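You operate a simulated robot arm through the tools that you are given. There is no shell and no other tool. Be economical: measure what you need, move in short steps, check, and stop when the job is done.

The job below is to be done with a simulated robot arm. You get a single attempt, and the scene is never put back.

JOB
Put things in order on the garden table. At the end: the green cell stands where the black caster stood; the red round brush is on the yellow tin; the black caster stands where the red round brush stood; the beige folded cloth stands on top of the brown oven dish; whatever was shut is shut again. Leave all else as you found it, and nothing knocked over.

The check looks at the end state, three seconds after you hand in, the way a careful person would. Anything else that was tipped, shoved, dropped, spilled or broken makes it a failure. Flat cloth is picked up by pressing the open fingertips on it (5 to 10 N) and closing them slowly along it; thin cloth reads only 2 to 8 mm in the jaws.

ROBOT AND FRAMES
A 6-joint arm with a two-finger parallel gripper, fixed in place. Base frame: the origin is at the foot of the arm, x ahead of it, y to its left, z up; the work surface is at about z = 0. Lengths are in m, angles in rad, forces in N, time in s.
With the tool pointing down near the work surface it reaches from about 0.18 to 0.46 m from the base axis. Its first joint turns from -1.222 to 1.222 rad. Payload 1.9 kg.
The tool frame sits at the grasp point between the pads (the TCP): z along the fingers, y along the line on which they close. The tips reach 0.023 m beyond it. Largest opening 0.094 m; finger width 0.038, thickness 0.01; the body of the gripper, 0.054 by 0.096 m, starts 0.039 m behind the TCP.
Orientation is that of the tool frame in the base frame, as [roll, pitch, yaw] about the fixed x, y, z axes, in that order (R = Rz(yaw) Ry(pitch) Rx(roll)). With the fingers straight down and closing along the base's y, the tool's x points along the base's -x, its y along +y and its z along -z.

CONTROLS
- The arm moves only by the tool send_rows. Its arguments are lists of equal length, an entry for each row: "offset": the shift along the tool's x, y, z in units of 50 mm (1.0 is 50 mm), a list of three; "angular": the turn, a rotation vector about the tool's x, y, z in units of 8 degrees (1.0 is 8 degrees), a list of three. In form: {"offset": [[x, y, z], ...], "angular": [[wx, wy, wz], ...]}. A call has 1 to 12 rows; each row shifts and turns the commanded pose from where the row before left it, along the tool's axes as they then stand. "jaw" is the gripper command, from -1 (fully open) to 1 (shut), values between in proportion, set as the call begins (left out, the last holds). A call with a number of a shift or a turn outside -1 to 1 is refused whole. Rows are played at 5 a second. More than 0.05 m and 0.15 rad between two rows, or a gripper value outside its range, and nothing of the call is played. Where a pose cannot be reached the arm comes as near as it can. A force on the tool above 40 N (or 10 N above the force at the start of the call, whichever is more), or a blocked arm, ends the call early, and 0.2 s more pass. Each finger travels about 0.108 m/s and halts on what it meets, pressing with about 40 N; the grip force reading is that of the motor and also rises with nothing between the fingers. The clock runs only during rows and for 0.2 s after the last one: add rows that do not move to give the fingers time. It gives the time, the measured TCP pose, the force on the tool (base axes), the opening and the grip force at its end, in the units of the frame above (readings bear some noise).
- Cameras (640 x 400 px; columns grow to the right, rows downward): "scene" is fixed at [0.0589, 0.3133, 0.4281]; the picture's right is [-0.74, -0.67, 0.00], its down [-0.36, 0.40, -0.84] and it looks along [0.57, -0.63, -0.54] (base axes); focal length 214 px, centre (320, 200). "wrist" rides on the gripper at [0.086, 0.016, -0.075] in the tool frame; the picture's right is [-0.18, 0.98, 0.00], its down [-0.58, -0.11, -0.81] and it looks along [-0.79, -0.15, 0.59] (tool axes); focal length 243 px, centre (320, 200). There is no depth. A picture from a camera that has moved, and an enlarged one, comes with that camera's place and axes in the base frame and with its lens.
- snapshot(camera): a new picture of that camera. The clock stands still meanwhile.
- enlarge(camera, box): a new picture of the part [left, top, right, bottom] of that camera's present view, enlarged. The clock stands still meanwhile.
- finish_job(): hands the job in; it is judged then, once.

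Go step by step. Nothing tells you positions but the pictures and the camera data: compare them with the known pose of the tool, close in by small moves and look again before you grip or let go. The budget is 120 turns and 76 pictures, counting those below and the enlarged ones. Unless the task says otherwise, let go and move clear before handing in, and close with one line.

The tools are called after "Request:" as name(argument=value, ...) on one line, values as JSON. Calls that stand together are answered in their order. send_rows: Moves the arm, as the interface text tells. Its arguments: {"type":"object","properties":{"offset":{"type":"array","items":{"type":"array","items":{"type":"number"}}},"angular":{"type":"array","items":{"type":"array","items":{"type":"number"}}},"jaw":{"type":"number"}},"required":["offset","angular"]} The other tools are called the same way: snapshot (camera) takes a picture; enlarge (camera, box) takes an enlarged picture of a part of a camera's view; finish_job () hands the job in.

At the start:

```text
time_s: 0.0
tcp_pos: [0.2498, 0.107, 0.3437]
tool_rot: [-3.141, 0.001, -3.141]
contact_force: [-0.5, 0.1, -0.1]
opening: 0.0939
gripper_force: 0.0
```

scene: 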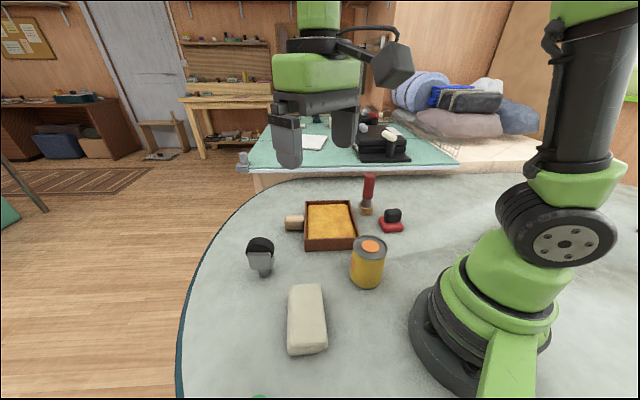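
wrist: 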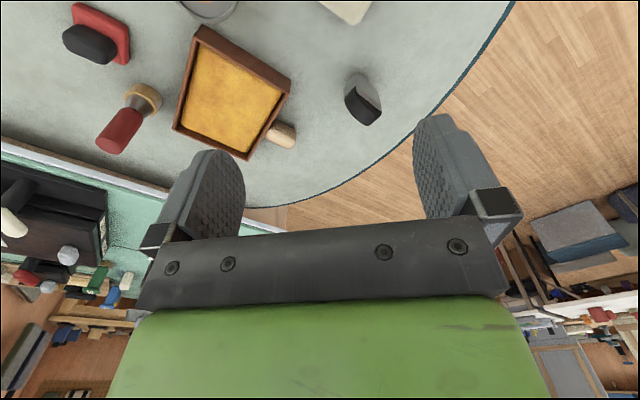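

I see a round table with a brown dish (yellow contents), a tin, a beige cloth, a caster, a red brush, and a red/black item. I'll enlarge the pictures to identify everything.

Request:
enlarge(camera="scene", box=[230, 160, 430, 285])

Request:
enlarge(camera="scene", box=[180, 260, 420, 400])

Request:
enlarge(camera="wrist", box=[40, 0, 400, 200])

```text
3.20 times, centred on (330, 222) of scene
camera zoom: at [0.0589, 0.3133, 0.4281], right [-0.74, -0.67, 0.0], down [-0.36, 0.4, -0.84], along [0.57, -0.63, -0.54], focal length 686 px, centre (288, 128)
```

zoom: 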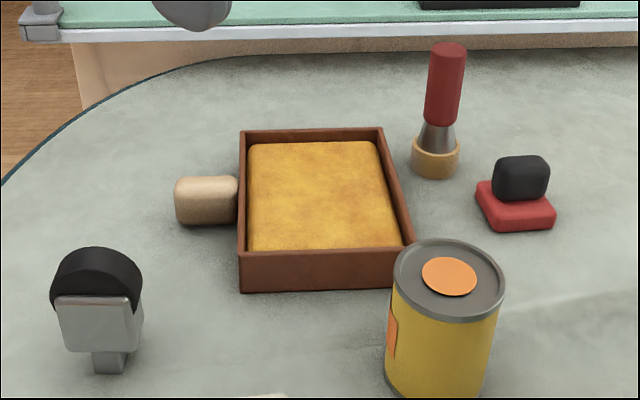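

```text
2.67 times, centred on (300, 330) of scene
camera zoom: at [0.0589, 0.3133, 0.4281], right [-0.74, -0.67, 0.0], down [-0.36, 0.4, -0.84], along [0.57, -0.63, -0.54], focal length 572 px, centre (373, -147)
```

zoom: 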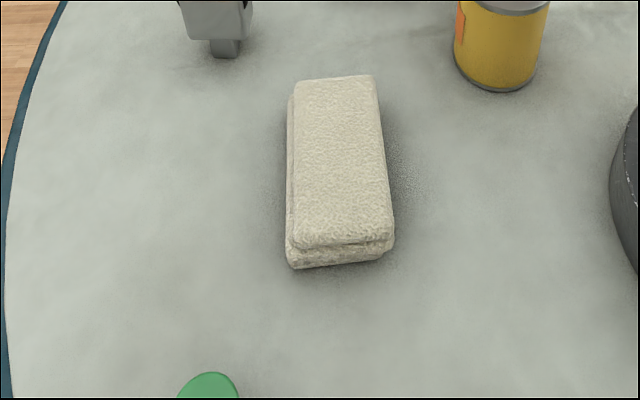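

```text
1.78 times, centred on (220, 100) of wrist
camera zoom: at [0.163, 0.1213, 0.419], right [0.18, 0.98, 0.0], down [0.58, -0.11, 0.81], along [0.79, -0.15, -0.59], focal length 431 px, centre (498, 378)
```

zoom: 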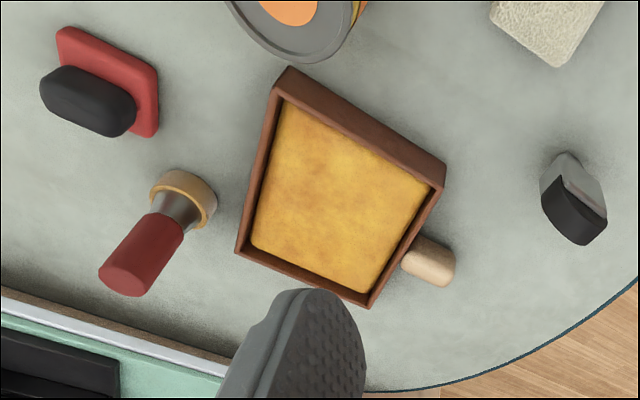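

Brush stands at about (0.343,-0.234), tin (0.203,-0.008) and ~0.1 tall, caster (0.39,0.15), cloth (0.22,0.165), green cell about (0.19,0.295). I'll first move to a close view of the brush.

Request:
send_rows(offset=[[0.05, -0.893, 0.48], [0.05, -0.893, 0.48], [0.05, -0.893, 0.48], [0.05, -0.893, 0.48], [0.05, -0.893, 0.48], [0.05, -0.893, 0.48], [0, 0, 0], [0, 0, 0], [0, 0, 0], [0, 0, 0], [0, 0, 0], [0, 0, 0]], angular=[[0, 0, 0], [0, 0, 0], [0, 0, 0], [0, 0, 0], [0, 0, 0], [0, 0, 0], [0, 0, 0.85], [0, 0, 0.85], [0, 0, 0.85], [0, 0, 0.85], [0, 0, 0.85], [0, 0, 0]], jaw=-1)

Request:
snapshot(camera="wrist")

Request:
snapshot(camera="scene")

```text
refused: row 1 steps farther than a row can; nothing moved
```

```text
70 pictures are left
camera wrist: at [0.163, 0.1213, 0.419], right [0.18, 0.98, 0.0], down [0.58, -0.11, 0.81], along [0.79, -0.15, -0.59], focal length 243 px, centre (320, 200)
```

wrist: 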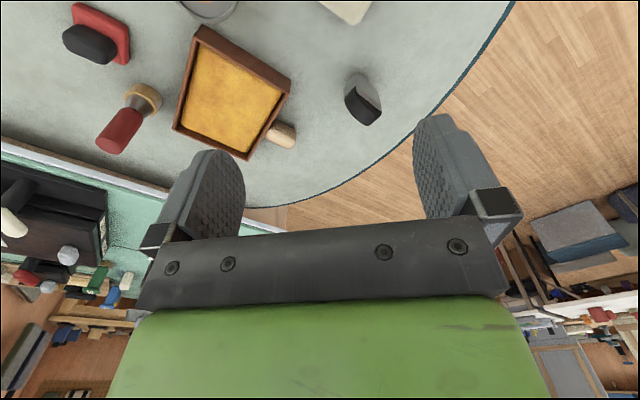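

```text
69 pictures are left
```

scene: 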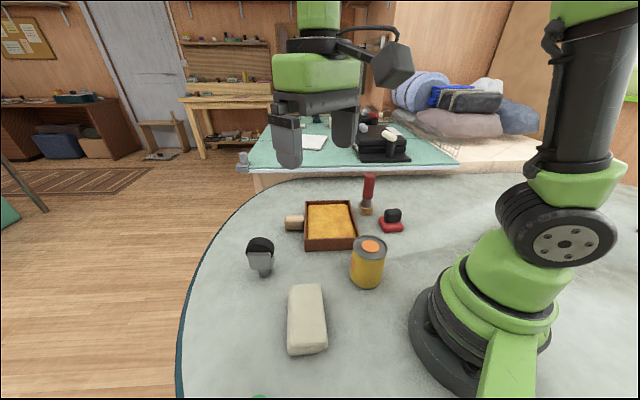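

The row step was slightly too long, so nothing moved and the scene is unchanged. I'll send it with smaller steps.

Request:
send_rows(offset=[[0.043, -0.766, 0.411], [0.043, -0.766, 0.411], [0.043, -0.766, 0.411], [0.043, -0.766, 0.411], [0.043, -0.766, 0.411], [0.043, -0.766, 0.411], [0.043, -0.766, 0.411], [0, 0, 0], [0, 0, 0], [0, 0, 0], [0, 0, 0], [0, 0, 0]], angular=[[0, 0, 0], [0, 0, 0], [0, 0, 0], [0, 0, 0], [0, 0, 0], [0, 0, 0], [0, 0, 0], [0, 0, 0.85], [0, 0, 0.85], [0, 0, 0.85], [0, 0, 0.85], [0, 0, 0.85]], jaw=-1)

```text
time_s: 2.6
tcp_pos: [0.2346, -0.1625, 0.2007]
tool_rot: [-3.142, -0.001, 2.546]
contact_force: [-0.4, -0.4, 0.2]
opening: 0.094
gripper_force: 0.0
```

The arm went where asked. Now a close look at the brush.

Request:
snapshot(camera="wrist")

Request:
snapshot(camera="scene")

```text
68 pictures are left
camera wrist: at [0.1721, -0.1009, 0.2755], right [0.7, 0.71, 0.0], down [0.42, -0.42, 0.81], along [0.57, -0.57, -0.59], focal length 243 px, centre (320, 200)
```

wrist: 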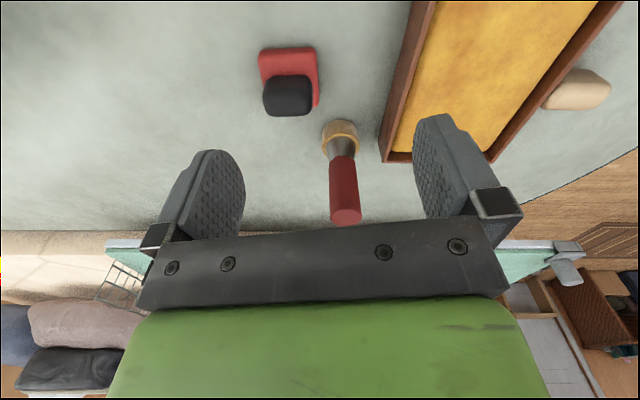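

```text
67 pictures are left
```

scene: 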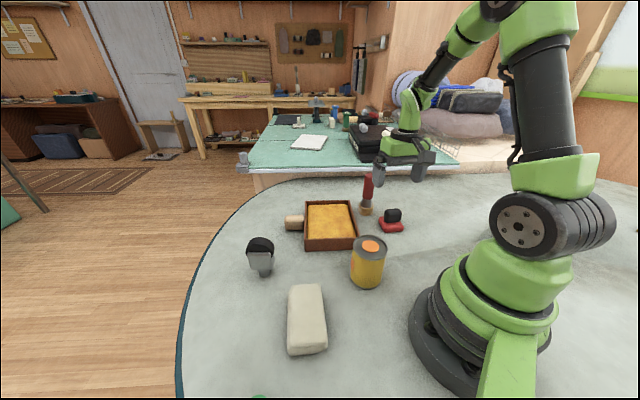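

The brush is at about (0.336,-0.229), roughly 0.145 tall. I'll move over it and check alignment.

Request:
send_rows(offset=[[-0.812, 0.014, 0], [-0.812, 0.014, 0], [-0.812, 0.014, 0], [0, 0, 0]], angular=[[0, 0, 0], [0, 0, 0], [0, 0, 0], [0, 0, 0]])

Request:
snapshot(camera="wrist")

Request:
enlarge(camera="scene", box=[290, 120, 450, 240])

```text
time_s: 3.6
tcp_pos: [0.3363, -0.227, 0.2007]
tool_rot: [-3.139, -0.002, 2.548]
contact_force: [0.2, 0.3, -1.5]
opening: 0.0938
gripper_force: 0.0
```

```text
66 pictures are left
camera wrist: at [0.2742, -0.167, 0.2755], right [0.7, 0.71, 0.0], down [0.42, -0.42, 0.81], along [0.57, -0.57, -0.59], focal length 243 px, centre (320, 200)
```

wrist: 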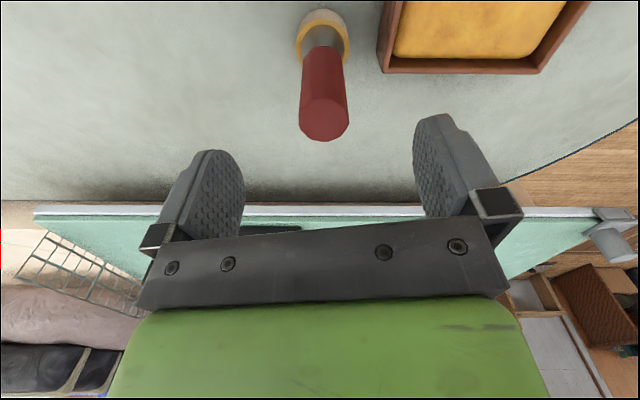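

```text
3.33 times, centred on (370, 180) of scene
camera zoom: at [0.0589, 0.3133, 0.4281], right [-0.74, -0.67, 0.0], down [-0.36, 0.4, -0.84], along [0.57, -0.63, -0.54], focal length 715 px, centre (153, 267)
```

zoom: 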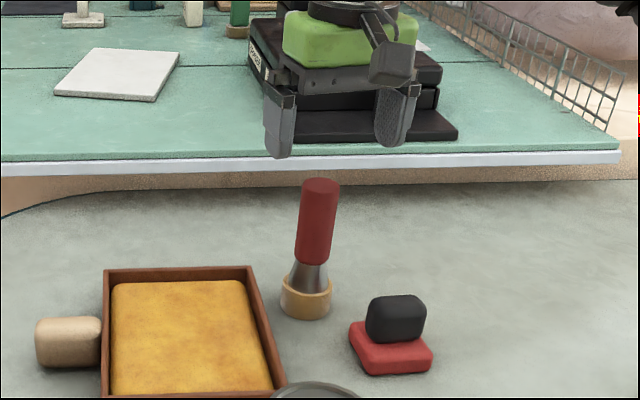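

The brush is about 9 mm further out than the TCP. I'll correct that, descend to z≈0.118 and close.

Request:
send_rows(offset=[[-0.18, -0.02, 0], [0, 0, 0.55], [0, 0, 0.55], [0, 0, 0.55], [0, 0, 0]], angular=[[0, 0, 0], [0, 0, 0], [0, 0, 0], [0, 0, 0], [0, 0, 0]])

Request:
enlarge(camera="scene", box=[290, 120, 450, 240])

Request:
snapshot(camera="wrist")

```text
time_s: 4.8
tcp_pos: [0.3447, -0.235, 0.1168]
tool_rot: [3.141, 0.0, 2.548]
contact_force: [0.1, 0.7, 0.2]
opening: 0.094
gripper_force: 0.1
```

```text
3.33 times, centred on (370, 180) of scene
camera zoom: at [0.0589, 0.3133, 0.4281], right [-0.74, -0.67, 0.0], down [-0.36, 0.4, -0.84], along [0.57, -0.63, -0.54], focal length 715 px, centre (153, 267)
```

zoom: 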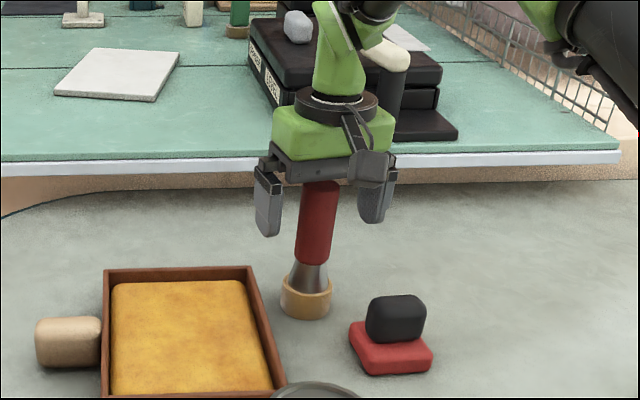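

```text
63 pictures are left
camera wrist: at [0.2813, -0.174, 0.1928], right [0.7, 0.71, 0.0], down [0.42, -0.42, 0.81], along [0.57, -0.57, -0.59], focal length 243 px, centre (320, 200)
```

wrist: 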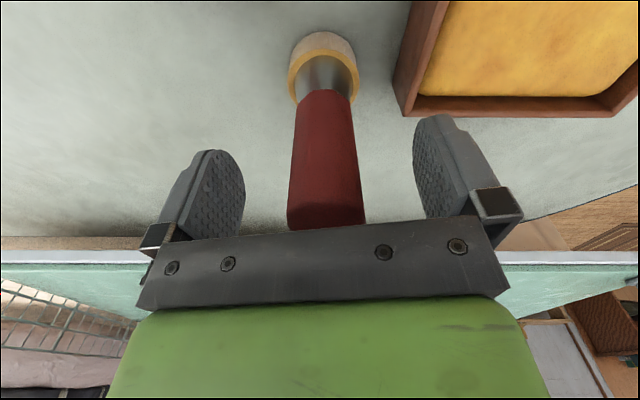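

The handle is between the fingers. I close and hold.

Request:
send_rows(offset=[[0, 0, 0], [0, 0, 0], [0, 0, 0], [0, 0, 0]], angular=[[0, 0, 0], [0, 0, 0], [0, 0, 0], [0, 0, 0]], jaw=1)

Request:
snapshot(camera="wrist")

```text
time_s: 5.8
tcp_pos: [0.344, -0.2337, 0.1187]
tool_rot: [3.14, -0.001, 2.55]
contact_force: [-0.2, 0.2, 0.5]
opening: 0.0334
gripper_force: 40.0
```

```text
62 pictures are left
camera wrist: at [0.2813, -0.174, 0.1931], right [0.7, 0.71, 0.0], down [0.42, -0.42, 0.81], along [0.57, -0.57, -0.59], focal length 243 px, centre (320, 200)
```

wrist: 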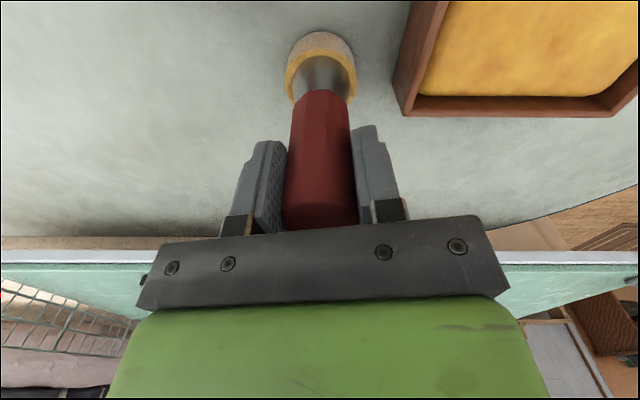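

The brush is held (opening 33 mm). I lift it and measure the tin again from an enlarged scene view.

Request:
send_rows(offset=[[0, 0, -0.5], [0, 0, -0.9], [0, 0, -0.9], [0, 0, -0.9], [0, 0, 0]], angular=[[0, 0, 0], [0, 0, 0], [0, 0, 0], [0, 0, 0], [0, 0, 0]])

Request:
enlarge(camera="scene", box=[328, 225, 408, 295])

Request:
snapshot(camera="wrist")

```text
time_s: 7.0
tcp_pos: [0.3439, -0.2346, 0.2777]
tool_rot: [-3.141, 0.001, 2.548]
contact_force: [0.6, 0.2, -1.7]
opening: 0.0334
gripper_force: 39.8
```

```text
5.71 times, centred on (368, 260) of scene
camera zoom: at [0.0589, 0.3133, 0.4281], right [-0.74, -0.67, 0.0], down [-0.36, 0.4, -0.84], along [0.57, -0.63, -0.54], focal length 1226 px, centre (46, -143)
```

zoom: 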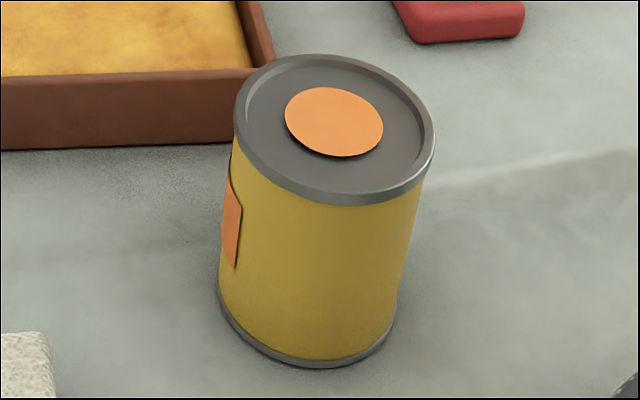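

```text
60 pictures are left
camera wrist: at [0.2816, -0.1739, 0.3538], right [0.7, 0.71, 0.0], down [0.42, -0.42, 0.81], along [0.57, -0.57, -0.59], focal length 243 px, centre (320, 200)
```

wrist: 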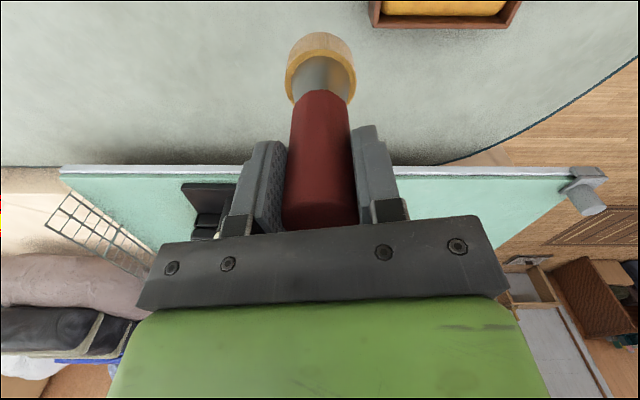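

The tin stands at (0.203,-0.007) with its top at about z 0.096. I'll carry the brush above it and check from both cameras.

Request:
send_rows(offset=[[0.8133, 0.3663, 0], [0.8133, 0.3663, 0], [0.8133, 0.3663, 0], [0.8133, 0.3663, 0], [0.8133, 0.3663, 0], [0.8133, 0.3663, 0], [0, 0, 0.4], [0, 0, 0]], angular=[[0, 0, 0], [0, 0, 0], [0, 0, 0], [0, 0, 0], [0, 0, 0], [0, 0, 0], [0, 0, 0], [0, 0, 0]])

Request:
enlarge(camera="scene", box=[308, 165, 428, 295])

Request:
snapshot(camera="wrist")

```text
time_s: 8.8
tcp_pos: [0.2037, -0.0073, 0.258]
tool_rot: [-3.14, 0.0, 2.55]
contact_force: [0.1, -0.5, -2.4]
opening: 0.0331
gripper_force: 39.9
```

```text
3.08 times, centred on (368, 230) of scene
camera zoom: at [0.0589, 0.3133, 0.4281], right [-0.74, -0.67, 0.0], down [-0.36, 0.4, -0.84], along [0.57, -0.63, -0.54], focal length 660 px, centre (172, 108)
```

zoom: 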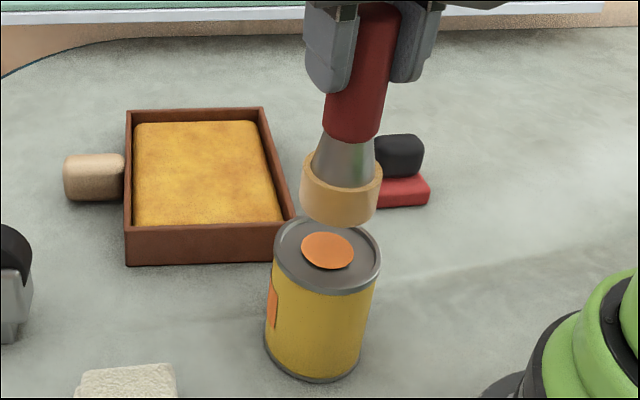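

```text
58 pictures are left
camera wrist: at [0.1403, 0.0539, 0.3327], right [0.7, 0.71, 0.0], down [0.42, -0.42, 0.81], along [0.57, -0.57, -0.59], focal length 243 px, centre (320, 200)
```

wrist: 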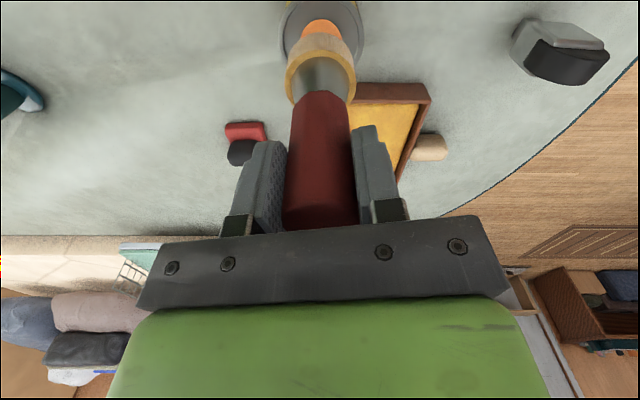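

Alignment is good to about 3 mm; I correct that, lower most of the way, then creep down until contact.

Request:
send_rows(offset=[[0, 0.06, 0], [0, 0, 0.35], [0, 0, 0.35], [0, 0, 0.06], [0, 0, 0]], angular=[[0, 0, 0], [0, 0, 0], [0, 0, 0], [0, 0, 0], [0, 0, 0]])

Request:
enlarge(camera="scene", box=[328, 185, 408, 295])

```text
time_s: 10.0
tcp_pos: [0.2048, -0.0039, 0.2176]
tool_rot: [3.141, -0.001, 2.548]
contact_force: [-0.7, -0.1, -2.2]
opening: 0.0333
gripper_force: 40.2
```

```text
3.64 times, centred on (368, 240) of scene
camera zoom: at [0.0589, 0.3133, 0.4281], right [-0.74, -0.67, 0.0], down [-0.36, 0.4, -0.84], along [0.57, -0.63, -0.54], focal length 780 px, centre (146, 54)
```

zoom: 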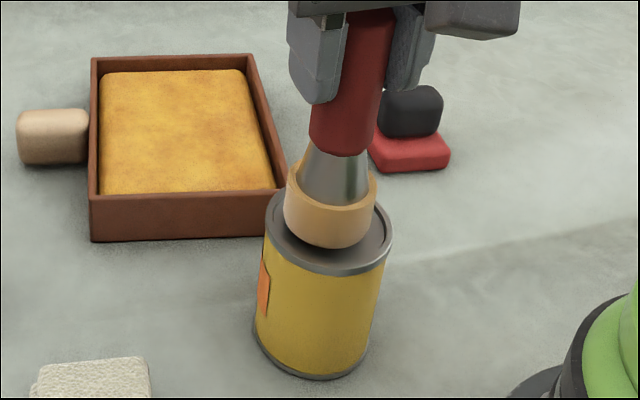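

Centred. Now creep down in small steps.

Request:
send_rows(offset=[[0, 0, 0.03], [0, 0, 0.03], [0, 0, 0.03], [0, 0, 0]], angular=[[0, 0, 0], [0, 0, 0], [0, 0, 0], [0, 0, 0]])

```text
time_s: 10.7
tcp_pos: [0.2055, -0.0036, 0.2174]
tool_rot: [3.139, 0.002, 2.545]
contact_force: [-3.4, -0.4, 10.0]
opening: 0.033
gripper_force: 39.7
stopped in row 3: the force on the tool passed its limit (the readings are from after the stop); the commanded pose is now the measured one
```

It made contact at z≈0.217. I check it's sitting on the lid and level before letting go.

Request:
send_rows(offset=[[0, 0, -0.01], [0, 0, 0]], angular=[[0, 0, 0], [0, 0, 0]])

Request:
enlarge(camera="scene", box=[328, 185, 408, 295])

Request:
snapshot(camera="wrist")

```text
time_s: 11.3
tcp_pos: [0.2056, -0.0042, 0.2169]
tool_rot: [3.139, 0.001, 2.547]
contact_force: [-1.0, -0.1, -1.6]
opening: 0.0331
gripper_force: 40.0
```

```text
3.64 times, centred on (368, 240) of scene
camera zoom: at [0.0589, 0.3133, 0.4281], right [-0.74, -0.67, 0.0], down [-0.36, 0.4, -0.84], along [0.57, -0.63, -0.54], focal length 780 px, centre (146, 54)
```

zoom: 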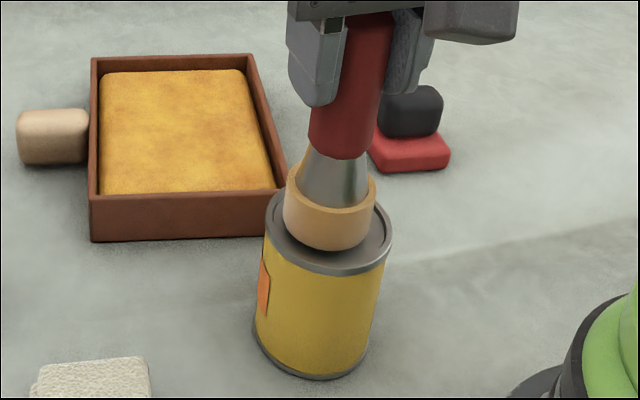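

```text
55 pictures are left
camera wrist: at [0.142, 0.0572, 0.2928], right [0.7, 0.71, 0.0], down [0.42, -0.42, 0.81], along [0.57, -0.57, -0.59], focal length 243 px, centre (320, 200)
```

wrist: 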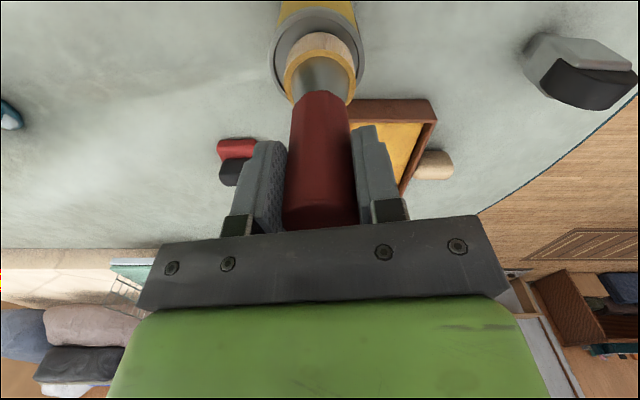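

Both views agree to within a few millimetres, so I set it down lightly, open, and look before withdrawing.

Request:
send_rows(offset=[[0, 0, 0.02], [0, 0, 0.01], [0, 0, 0]], angular=[[0, 0, 0], [0, 0, 0], [0, 0, 0]])

Request:
enlarge(camera="wrist", box=[240, 0, 400, 110])

```text
time_s: 11.9
tcp_pos: [0.2052, -0.0034, 0.2171]
tool_rot: [3.138, 0.004, 2.543]
contact_force: [-2.8, -1.7, 8.9]
opening: 0.0331
gripper_force: 39.9
stopped in row 3: the force on the tool passed its limit (the readings are from after the stop); the commanded pose is now the measured one
```

```text
3.64 times, centred on (320, 55) of wrist
camera zoom: at [0.1423, 0.0575, 0.2923], right [0.71, 0.71, 0.0], down [0.42, -0.42, 0.81], along [0.57, -0.57, -0.59], focal length 882 px, centre (320, 727)
```

zoom: 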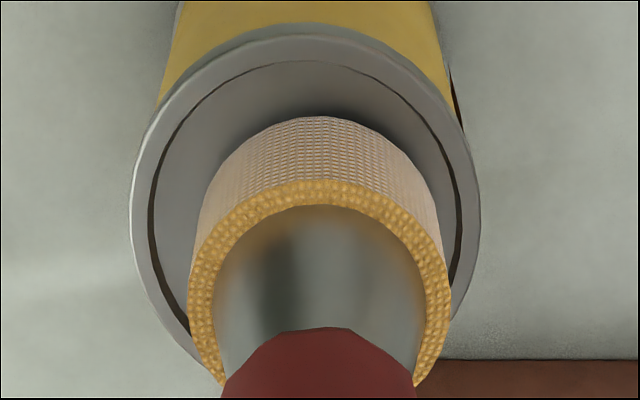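

The brush sits inside the rim with clearance all around. I open the jaws and rise straight up.

Request:
send_rows(offset=[[0, 0, 0], [0, 0, 0], [0, 0, 0], [0, 0, 0], [0, 0, -0.5], [0, 0, -0.8], [0, 0, -0.8], [0, 0, 0]], angular=[[0, 0, 0], [0, 0, 0], [0, 0, 0], [0, 0, 0], [0, 0, 0], [0, 0, 0], [0, 0, 0], [0, 0, 0]], jaw=-1)

Request:
snapshot(camera="scene")

```text
time_s: 13.7
tcp_pos: [0.2048, -0.0034, 0.3219]
tool_rot: [3.139, 0.003, 2.544]
contact_force: [1.2, 0.2, 0.9]
opening: 0.0939
gripper_force: 0.0
```

```text
53 pictures are left
```

scene: 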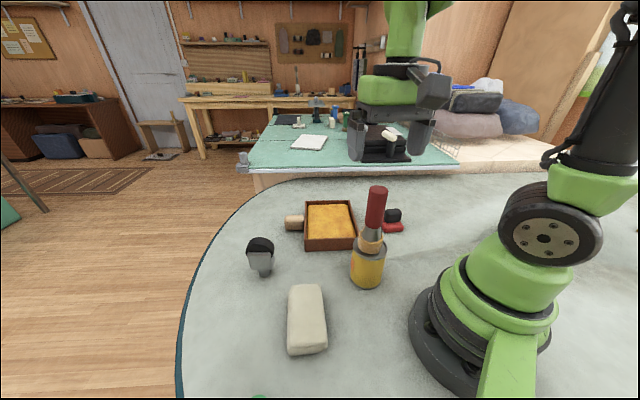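

Brush stands well on the tin. Next, turn and move to a viewing pose for the caster, keeping high past the brush.

Request:
send_rows(offset=[[0, 0, 0], [0, 0, 0], [0, 0, 0], [0, 0, 0], [0, 0, 0], [0, 0, 0], [0, 0, 0], [-0.647, 0.518, 0], [-0.647, 0.518, 0], [-0.647, 0.518, 0], [0, 0, 0.95], [0, 0, 0.95]], angular=[[0, 0, -0.983], [0, 0, -0.983], [0, 0, -0.983], [0, 0, -0.983], [0, 0, -0.983], [0, 0, -0.983], [0, 0, -0.983], [0, 0, 0], [0, 0, 0], [0, 0, 0], [0, 0, 0], [0, 0, 0]])

Request:
snapshot(camera="wrist")

Request:
enlarge(camera="scene", box=[220, 215, 300, 290])

```text
time_s: 16.3
tcp_pos: [0.269, 0.1036, 0.2274]
tool_rot: [3.142, 0.006, -2.778]
contact_force: [0.1, 0.3, -0.3]
opening: 0.094
gripper_force: 0.2
```

```text
52 pictures are left
camera wrist: at [0.1816, 0.0867, 0.3012], right [-0.18, 0.98, 0.0], down [0.58, 0.1, 0.81], along [0.8, 0.14, -0.59], focal length 243 px, centre (320, 200)
```

wrist: 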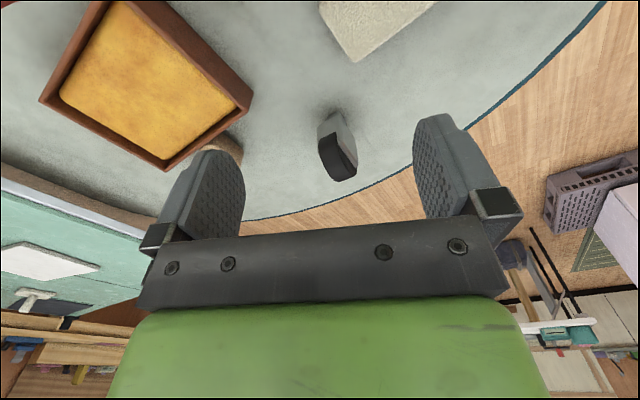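

```text
5.33 times, centred on (260, 252) of scene
camera zoom: at [0.0589, 0.3133, 0.4281], right [-0.74, -0.67, 0.0], down [-0.36, 0.4, -0.84], along [0.57, -0.63, -0.54], focal length 1144 px, centre (640, -80)
```

zoom: 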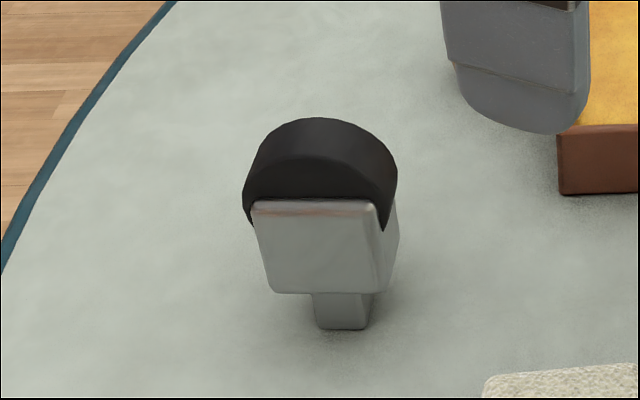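

The caster's form isn't clear yet; I enlarge the wrist view.

Request:
enlarge(camera="wrist", box=[290, 90, 390, 200])

```text
3.64 times, centred on (340, 145) of wrist
camera zoom: at [0.1816, 0.0867, 0.3012], right [-0.18, 0.98, 0.0], down [0.58, 0.1, 0.81], along [0.8, 0.14, -0.59], focal length 882 px, centre (247, 400)
```

zoom: 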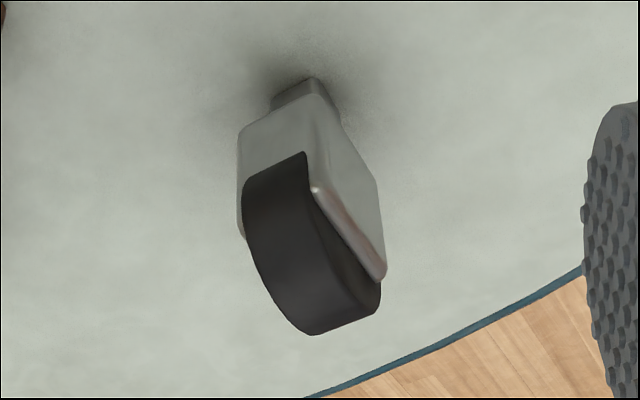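

The caster stands on its stem with a fork block ~34×50 mm at (0.389,0.149), flat plates facing about ±(0.71,-0.71), wheel top near z 0.105. I'll go above it and turn the jaws to grip the plates.

Request:
send_rows(offset=[[-0.855, 0, 0], [-0.855, 0, 0], [-0.855, 0, 0], [0, 0, 0], [0, 0, 0], [0, 0, 0], [0, 0, 0.6], [0, 0, 0]], angular=[[0, 0, 0], [0, 0, 0], [0, 0, 0], [0, 0, -0.98], [0, 0, -0.98], [0, 0, -0.98], [0, 0, 0], [0, 0, 0]])

Request:
snapshot(camera="wrist")

Request:
enlarge(camera="scene", box=[200, 170, 320, 290])

```text
time_s: 18.1
tcp_pos: [0.3899, 0.1489, 0.1988]
tool_rot: [-3.138, 0.005, -2.369]
contact_force: [0.6, -0.7, 0.0]
opening: 0.0939
gripper_force: 0.0
```

```text
49 pictures are left
camera wrist: at [0.3156, 0.0993, 0.2727], right [-0.56, 0.83, 0.0], down [0.49, 0.33, 0.81], along [0.67, 0.45, -0.59], focal length 243 px, centre (320, 200)
```

wrist: 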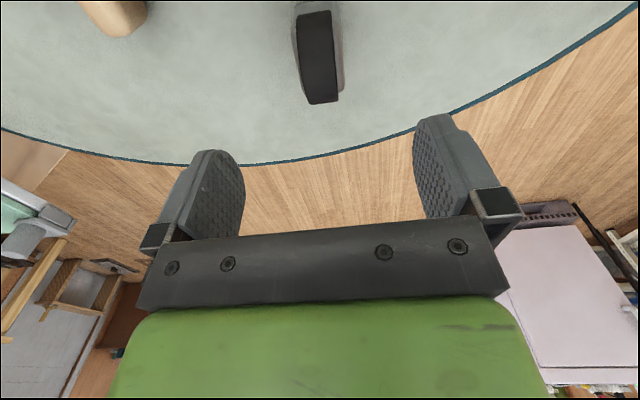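

```text
3.33 times, centred on (260, 230) of scene
camera zoom: at [0.0589, 0.3133, 0.4281], right [-0.74, -0.67, 0.0], down [-0.36, 0.4, -0.84], along [0.57, -0.63, -0.54], focal length 715 px, centre (520, 100)
```

zoom: 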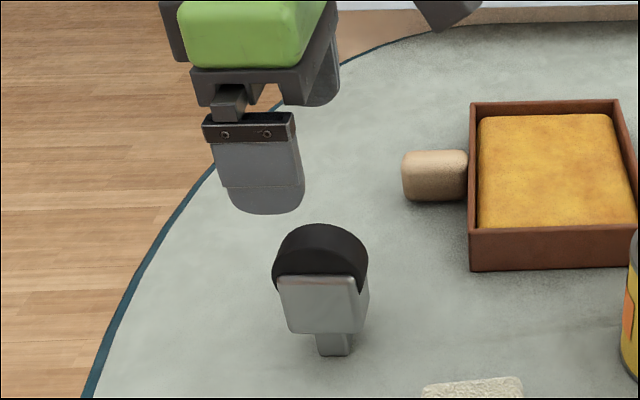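

The jaws straddle the caster and are lined up. I descend partway and check clearance.

Request:
send_rows(offset=[[0, 0, 0.8], [0, 0, 0.8], [0, 0, 0.5], [0, 0, 0]], angular=[[0, 0, 0], [0, 0, 0], [0, 0, 0], [0, 0, 0]])

Request:
snapshot(camera="wrist")

Request:
enlarge(camera="scene", box=[200, 190, 310, 290])

```text
time_s: 19.1
tcp_pos: [0.3899, 0.15, 0.0922]
tool_rot: [-3.139, 0.001, -2.369]
contact_force: [-0.7, 0.7, -0.2]
opening: 0.0939
gripper_force: 0.0
```

```text
47 pictures are left
camera wrist: at [0.3159, 0.0994, 0.168], right [-0.55, 0.83, 0.0], down [0.49, 0.33, 0.81], along [0.67, 0.45, -0.59], focal length 243 px, centre (320, 200)
```

wrist: 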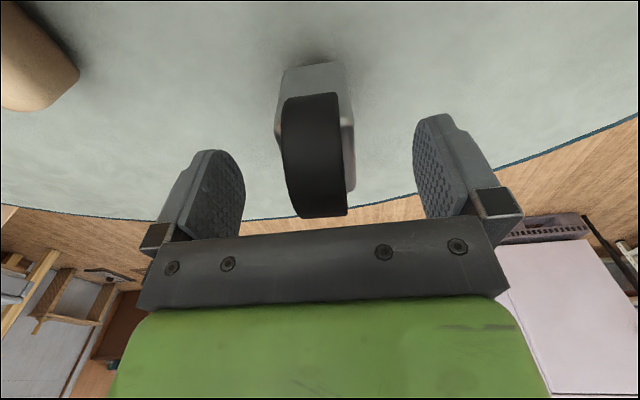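

```text
4.00 times, centred on (255, 240) of scene
camera zoom: at [0.0589, 0.3133, 0.4281], right [-0.74, -0.67, 0.0], down [-0.36, 0.4, -0.84], along [0.57, -0.63, -0.54], focal length 858 px, centre (580, 40)
```

zoom: 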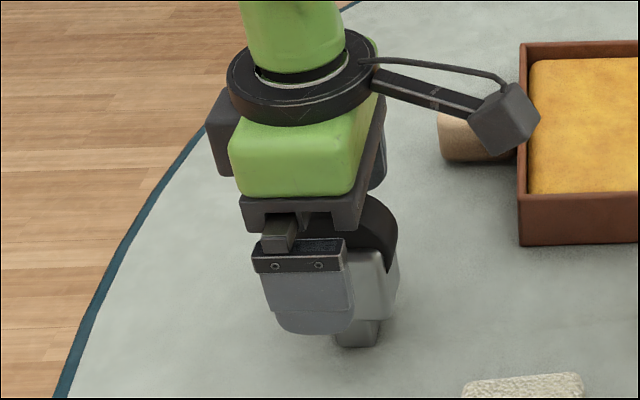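

All consistent. I descend the last 14 mm and close.

Request:
send_rows(offset=[[0, 0, 0.28], [0, 0, 0]], angular=[[0, 0, 0], [0, 0, 0]])

Request:
send_rows(offset=[[0, 0, 0], [0, 0, 0], [0, 0, 0], [0, 0, 0]], angular=[[0, 0, 0], [0, 0, 0], [0, 0, 0], [0, 0, 0]], jaw=1)

Request:
snapshot(camera="wrist")

```text
time_s: 19.7
tcp_pos: [0.3903, 0.1493, 0.079]
tool_rot: [-3.14, 0.005, -2.369]
contact_force: [-0.1, 0.6, 0.2]
opening: 0.094
gripper_force: 0.1
```

```text
time_s: 20.7
tcp_pos: [0.3908, 0.1498, 0.0788]
tool_rot: [-3.14, 0.005, -2.367]
contact_force: [0.1, 0.9, -0.4]
opening: 0.0357
gripper_force: 39.6
```

```text
45 pictures are left
camera wrist: at [0.316, 0.0993, 0.1544], right [-0.55, 0.83, 0.0], down [0.49, 0.33, 0.81], along [0.67, 0.45, -0.59], focal length 243 px, centre (320, 200)
```

wrist: 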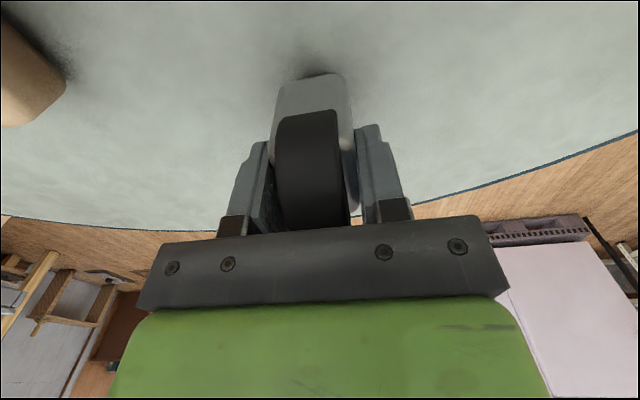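

Caster is gripped (36 mm). I lift it and carry it over the brush's old spot, staying well above the dish.

Request:
send_rows(offset=[[0, 0, -0.5], [0, 0, -0.8], [0, 0, -0.9], [0.7525, -0.6025, 0], [0.7525, -0.6025, 0], [0.7525, -0.6025, 0], [0.7525, -0.6025, 0], [0.7525, -0.6025, 0], [0.7525, -0.6025, 0], [0.7525, -0.6025, 0], [0.7525, -0.6025, 0], [0, 0, 0]], angular=[[0, 0, 0], [0, 0, 0], [0, 0, 0], [0, 0, 0], [0, 0, 0], [0, 0, 0], [0, 0, 0], [0, 0, 0], [0, 0, 0], [0, 0, 0], [0, 0, 0], [0, 0, 0]])

Request:
snapshot(camera="scene")

Request:
snapshot(camera="wrist")

```text
time_s: 23.3
tcp_pos: [0.3402, -0.234, 0.1885]
tool_rot: [-3.14, 0.004, -2.37]
contact_force: [-0.7, -0.9, -2.8]
opening: 0.036
gripper_force: 40.0
```

```text
44 pictures are left
```

scene: 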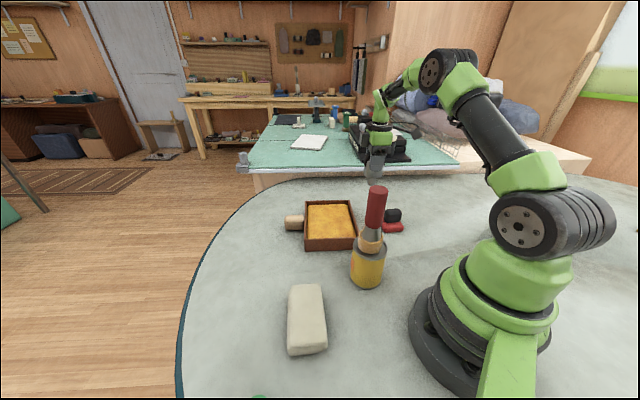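

```text
43 pictures are left
camera wrist: at [0.2667, -0.2837, 0.2631], right [-0.55, 0.83, 0.0], down [0.49, 0.33, 0.81], along [0.67, 0.45, -0.59], focal length 243 px, centre (320, 200)
```

wrist: 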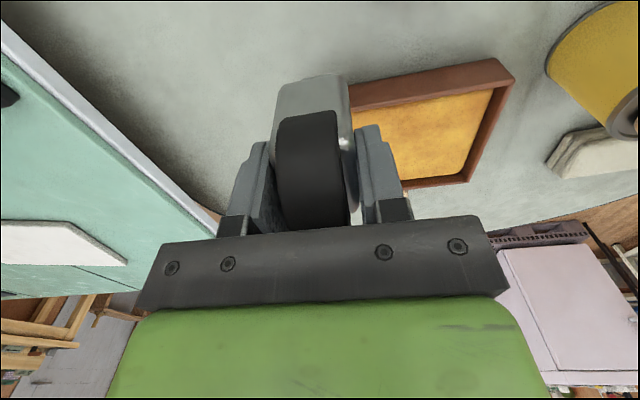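

It's over the spot within 4 mm. I correct and lower to just above the table, then check.

Request:
send_rows(offset=[[-0.068, -0.04, 0], [0, 0, 0.8], [0, 0, 0.8], [0, 0, 0.46], [0, 0, 0]], angular=[[0, 0, 0], [0, 0, 0], [0, 0, 0], [0, 0, 0], [0, 0, 0]])

Request:
enlarge(camera="scene", box=[290, 120, 450, 240])

```text
time_s: 24.5
tcp_pos: [0.3465, -0.232, 0.0854]
tool_rot: [-3.14, 0.005, -2.37]
contact_force: [0.1, -0.4, -2.3]
opening: 0.0357
gripper_force: 39.7
```

```text
3.33 times, centred on (370, 180) of scene
camera zoom: at [0.0589, 0.3133, 0.4281], right [-0.74, -0.67, 0.0], down [-0.36, 0.4, -0.84], along [0.57, -0.63, -0.54], focal length 715 px, centre (153, 267)
```

zoom: 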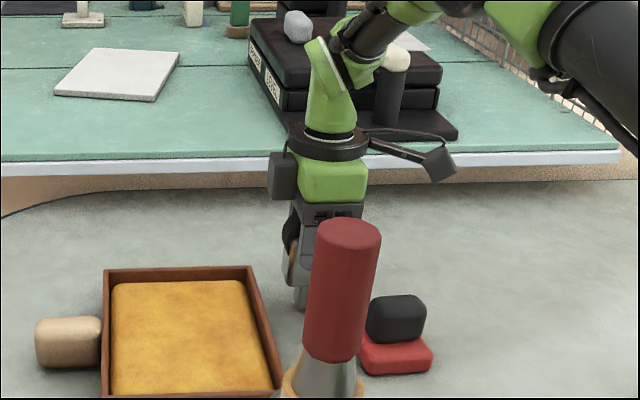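

The foot is over the brush's former spot. I lower the last ~6 mm in small steps.

Request:
send_rows(offset=[[0.02, 0, 0.05], [0, 0, 0.04], [0, 0, 0.03], [0, 0, 0.02], [0, 0, 0]], angular=[[0, 0, 0], [0, 0, 0], [0, 0, 0], [0, 0, 0], [0, 0, 0]])

```text
time_s: 25.7
tcp_pos: [0.3467, -0.2321, 0.0798]
tool_rot: [-3.139, 0.006, -2.37]
contact_force: [-6.5, 4.6, 23.5]
opening: 0.0358
gripper_force: 39.7
```

It's touching with 23 N; I ease off slightly, then open and rise.

Request:
send_rows(offset=[[0, 0, -0.02], [0, 0, 0]], angular=[[0, 0, 0], [0, 0, 0]])

```text
time_s: 26.3
tcp_pos: [0.3463, -0.2329, 0.0793]
tool_rot: [-3.138, 0.003, -2.366]
contact_force: [3.1, 0.0, 7.2]
opening: 0.0357
gripper_force: 40.2
```

Request:
send_rows(offset=[[0, 0, 0], [0, 0, 0], [0, 0, 0], [0, 0, 0], [0, 0, -0.4], [0, 0, -0.8], [0, 0, -0.8], [0, 0, -0.8], [0, 0, 0]], angular=[[0, 0, 0], [0, 0, 0], [0, 0, 0], [0, 0, 0], [0, 0, 0], [0, 0, 0], [0, 0, 0], [0, 0, 0], [0, 0, 0]], jaw=-1)

Request:
snapshot(camera="wrist")

Request:
enlarge(camera="scene", box=[270, 160, 430, 290])

```text
time_s: 28.3
tcp_pos: [0.3453, -0.2332, 0.2192]
tool_rot: [3.142, 0.004, -2.368]
contact_force: [0.1, -0.3, 0.3]
opening: 0.0941
gripper_force: 0.1
```

```text
41 pictures are left
camera wrist: at [0.2703, -0.2831, 0.2937], right [-0.55, 0.83, 0.0], down [0.49, 0.33, 0.81], along [0.67, 0.45, -0.59], focal length 243 px, centre (320, 200)
```

wrist: 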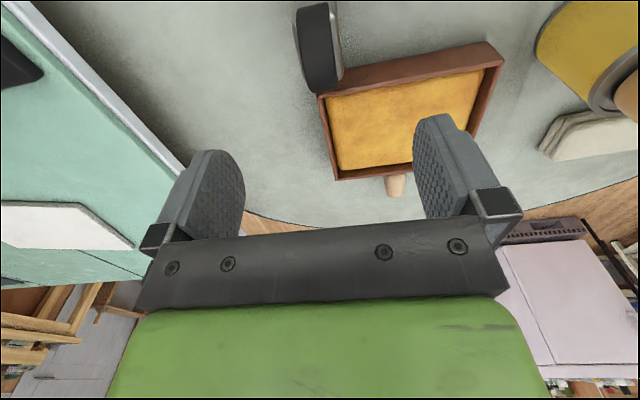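

```text
3.08 times, centred on (350, 225) of scene
camera zoom: at [0.0589, 0.3133, 0.4281], right [-0.74, -0.67, 0.0], down [-0.36, 0.4, -0.84], along [0.57, -0.63, -0.54], focal length 660 px, centre (228, 123)
```

zoom: 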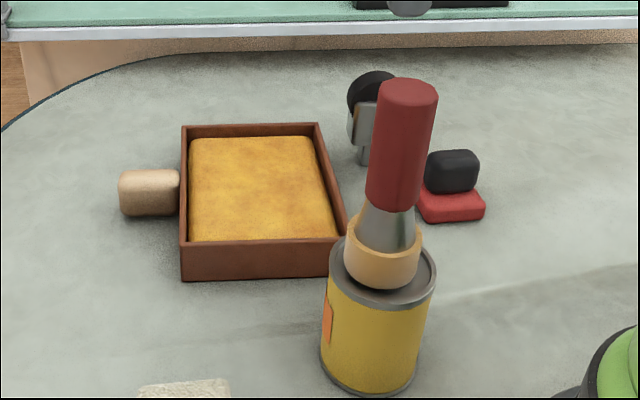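

The caster stands cleanly at the brush's old place. Next, the green cell: I go around the brush via the far side of the table.

Request:
send_rows(offset=[[-0.647, 0.661, -0.15], [-0.647, 0.661, -0.15], [-0.647, 0.661, -0.15], [-0.647, 0.661, -0.15], [-0.647, 0.661, -0.15], [-0.647, 0.661, -0.15], [-0.647, 0.661, -0.15], [-0.647, 0.661, -0.15], [0, 0, 0], [0, 0, 0], [0, 0, 0]], angular=[[0, 0, 0], [0, 0, 0], [0, 0, 0], [0, 0, 0], [0, 0, 0], [0, 0, 0], [0, 0, 0], [0, 0, 0], [0, 0, -0.8], [0, 0, -0.8], [0, 0, 0]])

```text
time_s: 30.7
tcp_pos: [0.3448, 0.1379, 0.2799]
tool_rot: [-3.138, 0.004, -2.143]
contact_force: [-0.7, -0.2, -0.2]
opening: 0.0941
gripper_force: 0.0
```

Request:
send_rows(offset=[[0.248, 0.768, 0], [0.248, 0.768, 0], [0.248, 0.768, 0], [0.248, 0.768, 0], [0.248, 0.768, 0], [0, 0, 0]], angular=[[0, 0, 0], [0, 0, 0], [0, 0, 0], [0, 0, 0], [0, 0, 0], [0, 0, 0]])

Request:
snapshot(camera="wrist")

```text
time_s: 32.1
tcp_pos: [0.1502, 0.1911, 0.2799]
tool_rot: [-3.14, 0.004, -2.144]
contact_force: [0.6, 0.4, -0.1]
opening: 0.094
gripper_force: 0.0
```

```text
39 pictures are left
camera wrist: at [0.0887, 0.1255, 0.3551], right [-0.72, 0.69, 0.0], down [0.4, 0.43, 0.81], along [0.56, 0.59, -0.59], focal length 243 px, centre (320, 200)
```

wrist: 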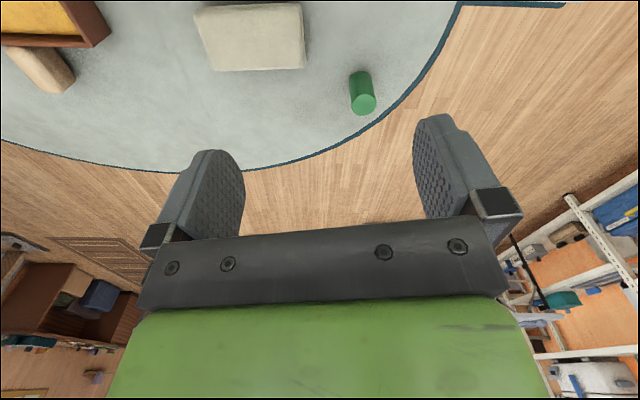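

The green cell is an upright cylinder at about (0.176,0.295), ~35 mm across and ~70 mm tall. I move above it.

Request:
send_rows(offset=[[-0.677, 0.231, 0.6], [-0.677, 0.231, 0.6], [-0.677, 0.231, 0.6], [0, 0, 0.8], [0, 0, 0]], angular=[[0, 0, 0], [0, 0, 0], [0, 0, 0], [0, 0, 0], [0, 0, 0]])

Request:
snapshot(camera="wrist")

Request:
snapshot(camera="scene")

```text
time_s: 33.3
tcp_pos: [0.1778, 0.2942, 0.1506]
tool_rot: [-3.139, 0.004, -2.146]
contact_force: [0.2, -0.3, 0.1]
opening: 0.094
gripper_force: 0.0
```

```text
38 pictures are left
camera wrist: at [0.1163, 0.2298, 0.2256], right [-0.72, 0.69, 0.0], down [0.4, 0.43, 0.81], along [0.56, 0.59, -0.59], focal length 243 px, centre (320, 200)
```

wrist: 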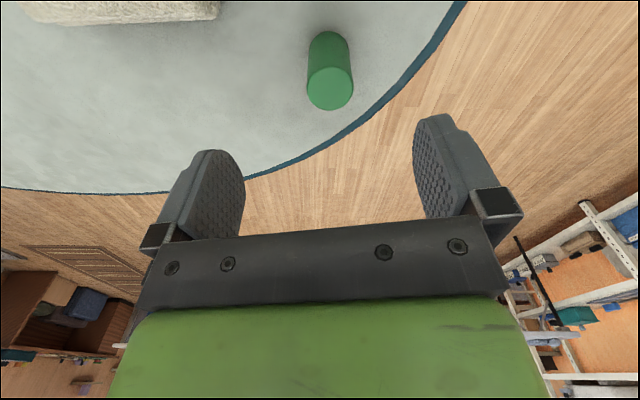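

```text
37 pictures are left
```

scene: 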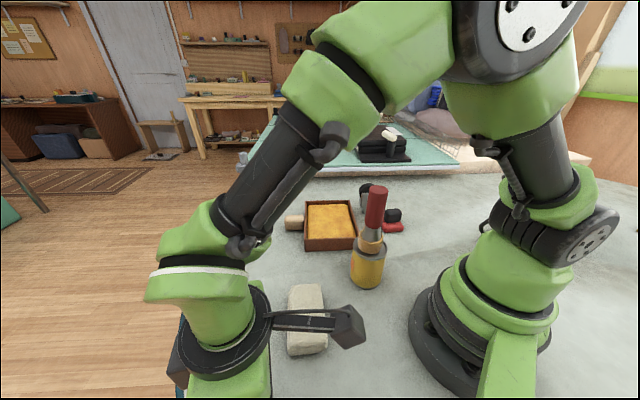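

Small 7 mm lateral correction, then descend and grip.

Request:
send_rows(offset=[[-0.05, 0.135, 0], [0, 0, 0.7], [0, 0, 0.7], [0, 0, 0.7], [0, 0, 0]], angular=[[0, 0, 0], [0, 0, 0], [0, 0, 0], [0, 0, 0], [0, 0, 0]])

Request:
snapshot(camera="wrist")

```text
time_s: 34.5
tcp_pos: [0.1723, 0.3005, 0.0442]
tool_rot: [-3.139, 0.005, -2.143]
contact_force: [0.2, 0.7, -0.1]
opening: 0.0939
gripper_force: 0.1
```

```text
36 pictures are left
camera wrist: at [0.1114, 0.2353, 0.1193], right [-0.73, 0.69, 0.0], down [0.4, 0.43, 0.81], along [0.56, 0.59, -0.59], focal length 243 px, centre (320, 200)
```

wrist: 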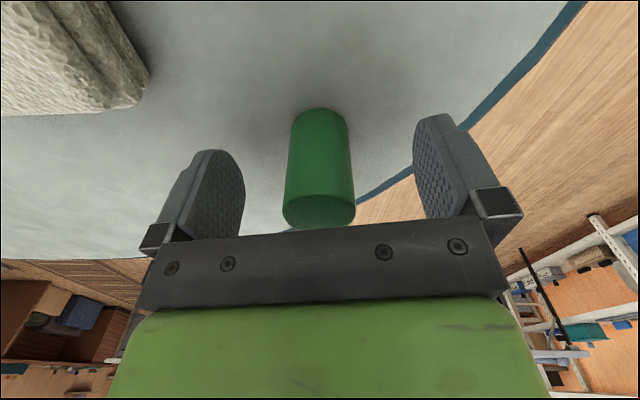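

The cell is centred between the pads; close and lift.

Request:
send_rows(offset=[[0, 0, 0], [0, 0, 0], [0, 0, 0], [0, 0, 0]], angular=[[0, 0, 0], [0, 0, 0], [0, 0, 0], [0, 0, 0]], jaw=1)

Request:
send_rows(offset=[[0, 0, -0.5], [0, 0, -0.9], [0, 0, -0.9], [0, 0, 0]], angular=[[0, 0, 0], [0, 0, 0], [0, 0, 0], [0, 0, 0]])

Request:
snapshot(camera="wrist")

```text
time_s: 35.5
tcp_pos: [0.1731, 0.301, 0.0436]
tool_rot: [-3.139, 0.004, -2.146]
contact_force: [-0.1, -0.5, -0.7]
opening: 0.033
gripper_force: 40.4
```

```text
time_s: 36.5
tcp_pos: [0.1714, 0.2985, 0.1594]
tool_rot: [-3.14, 0.003, -2.145]
contact_force: [0.0, 0.1, -0.8]
opening: 0.0329
gripper_force: 40.1
```

```text
35 pictures are left
camera wrist: at [0.1102, 0.2343, 0.2346], right [-0.73, 0.69, 0.0], down [0.4, 0.43, 0.81], along [0.56, 0.59, -0.59], focal length 243 px, centre (320, 200)
```

wrist: 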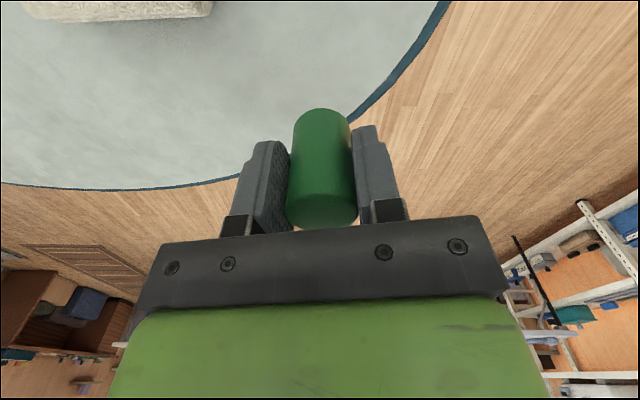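

Held. I carry it to the caster's old spot (0.389,0.149) and turn the wrist to radial.

Request:
send_rows(offset=[[0.025, -0.88, 0], [0.025, -0.88, 0], [0.025, -0.88, 0], [0.025, -0.88, 0], [0.025, -0.88, 0], [0.025, -0.88, 0], [0, 0, 0], [0, 0, 0], [0, 0, 0], [0, 0, 0], [0, 0, 0], [0, 0, 0]], angular=[[0, 0, 0], [0, 0, 0], [0, 0, 0], [0, 0, 0], [0, 0, 0], [0, 0, 0], [0, 0, 0.9], [0, 0, 0.9], [0, 0, 0.9], [0, 0, 0.9], [0, 0, 0.9], [0, 0, 0]])

Request:
enlarge(camera="scene", box=[200, 170, 320, 290])

```text
time_s: 39.1
tcp_pos: [0.3907, 0.1497, 0.1605]
tool_rot: [-3.141, 0.003, -2.774]
contact_force: [0.0, -0.5, -1.1]
opening: 0.0336
gripper_force: 40.1
```

```text
3.33 times, centred on (260, 230) of scene
camera zoom: at [0.0589, 0.3133, 0.4281], right [-0.74, -0.67, 0.0], down [-0.36, 0.4, -0.84], along [0.57, -0.63, -0.54], focal length 715 px, centre (520, 100)
```

zoom: 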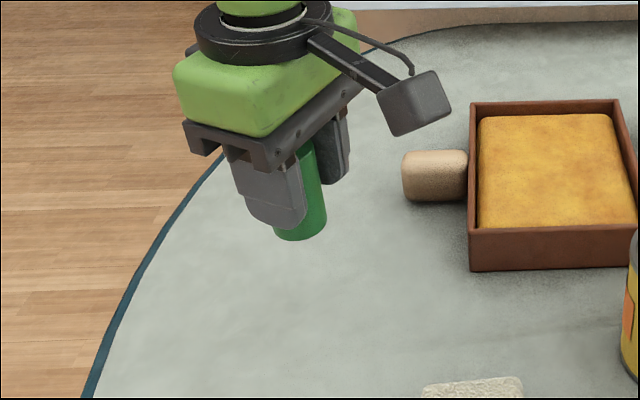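

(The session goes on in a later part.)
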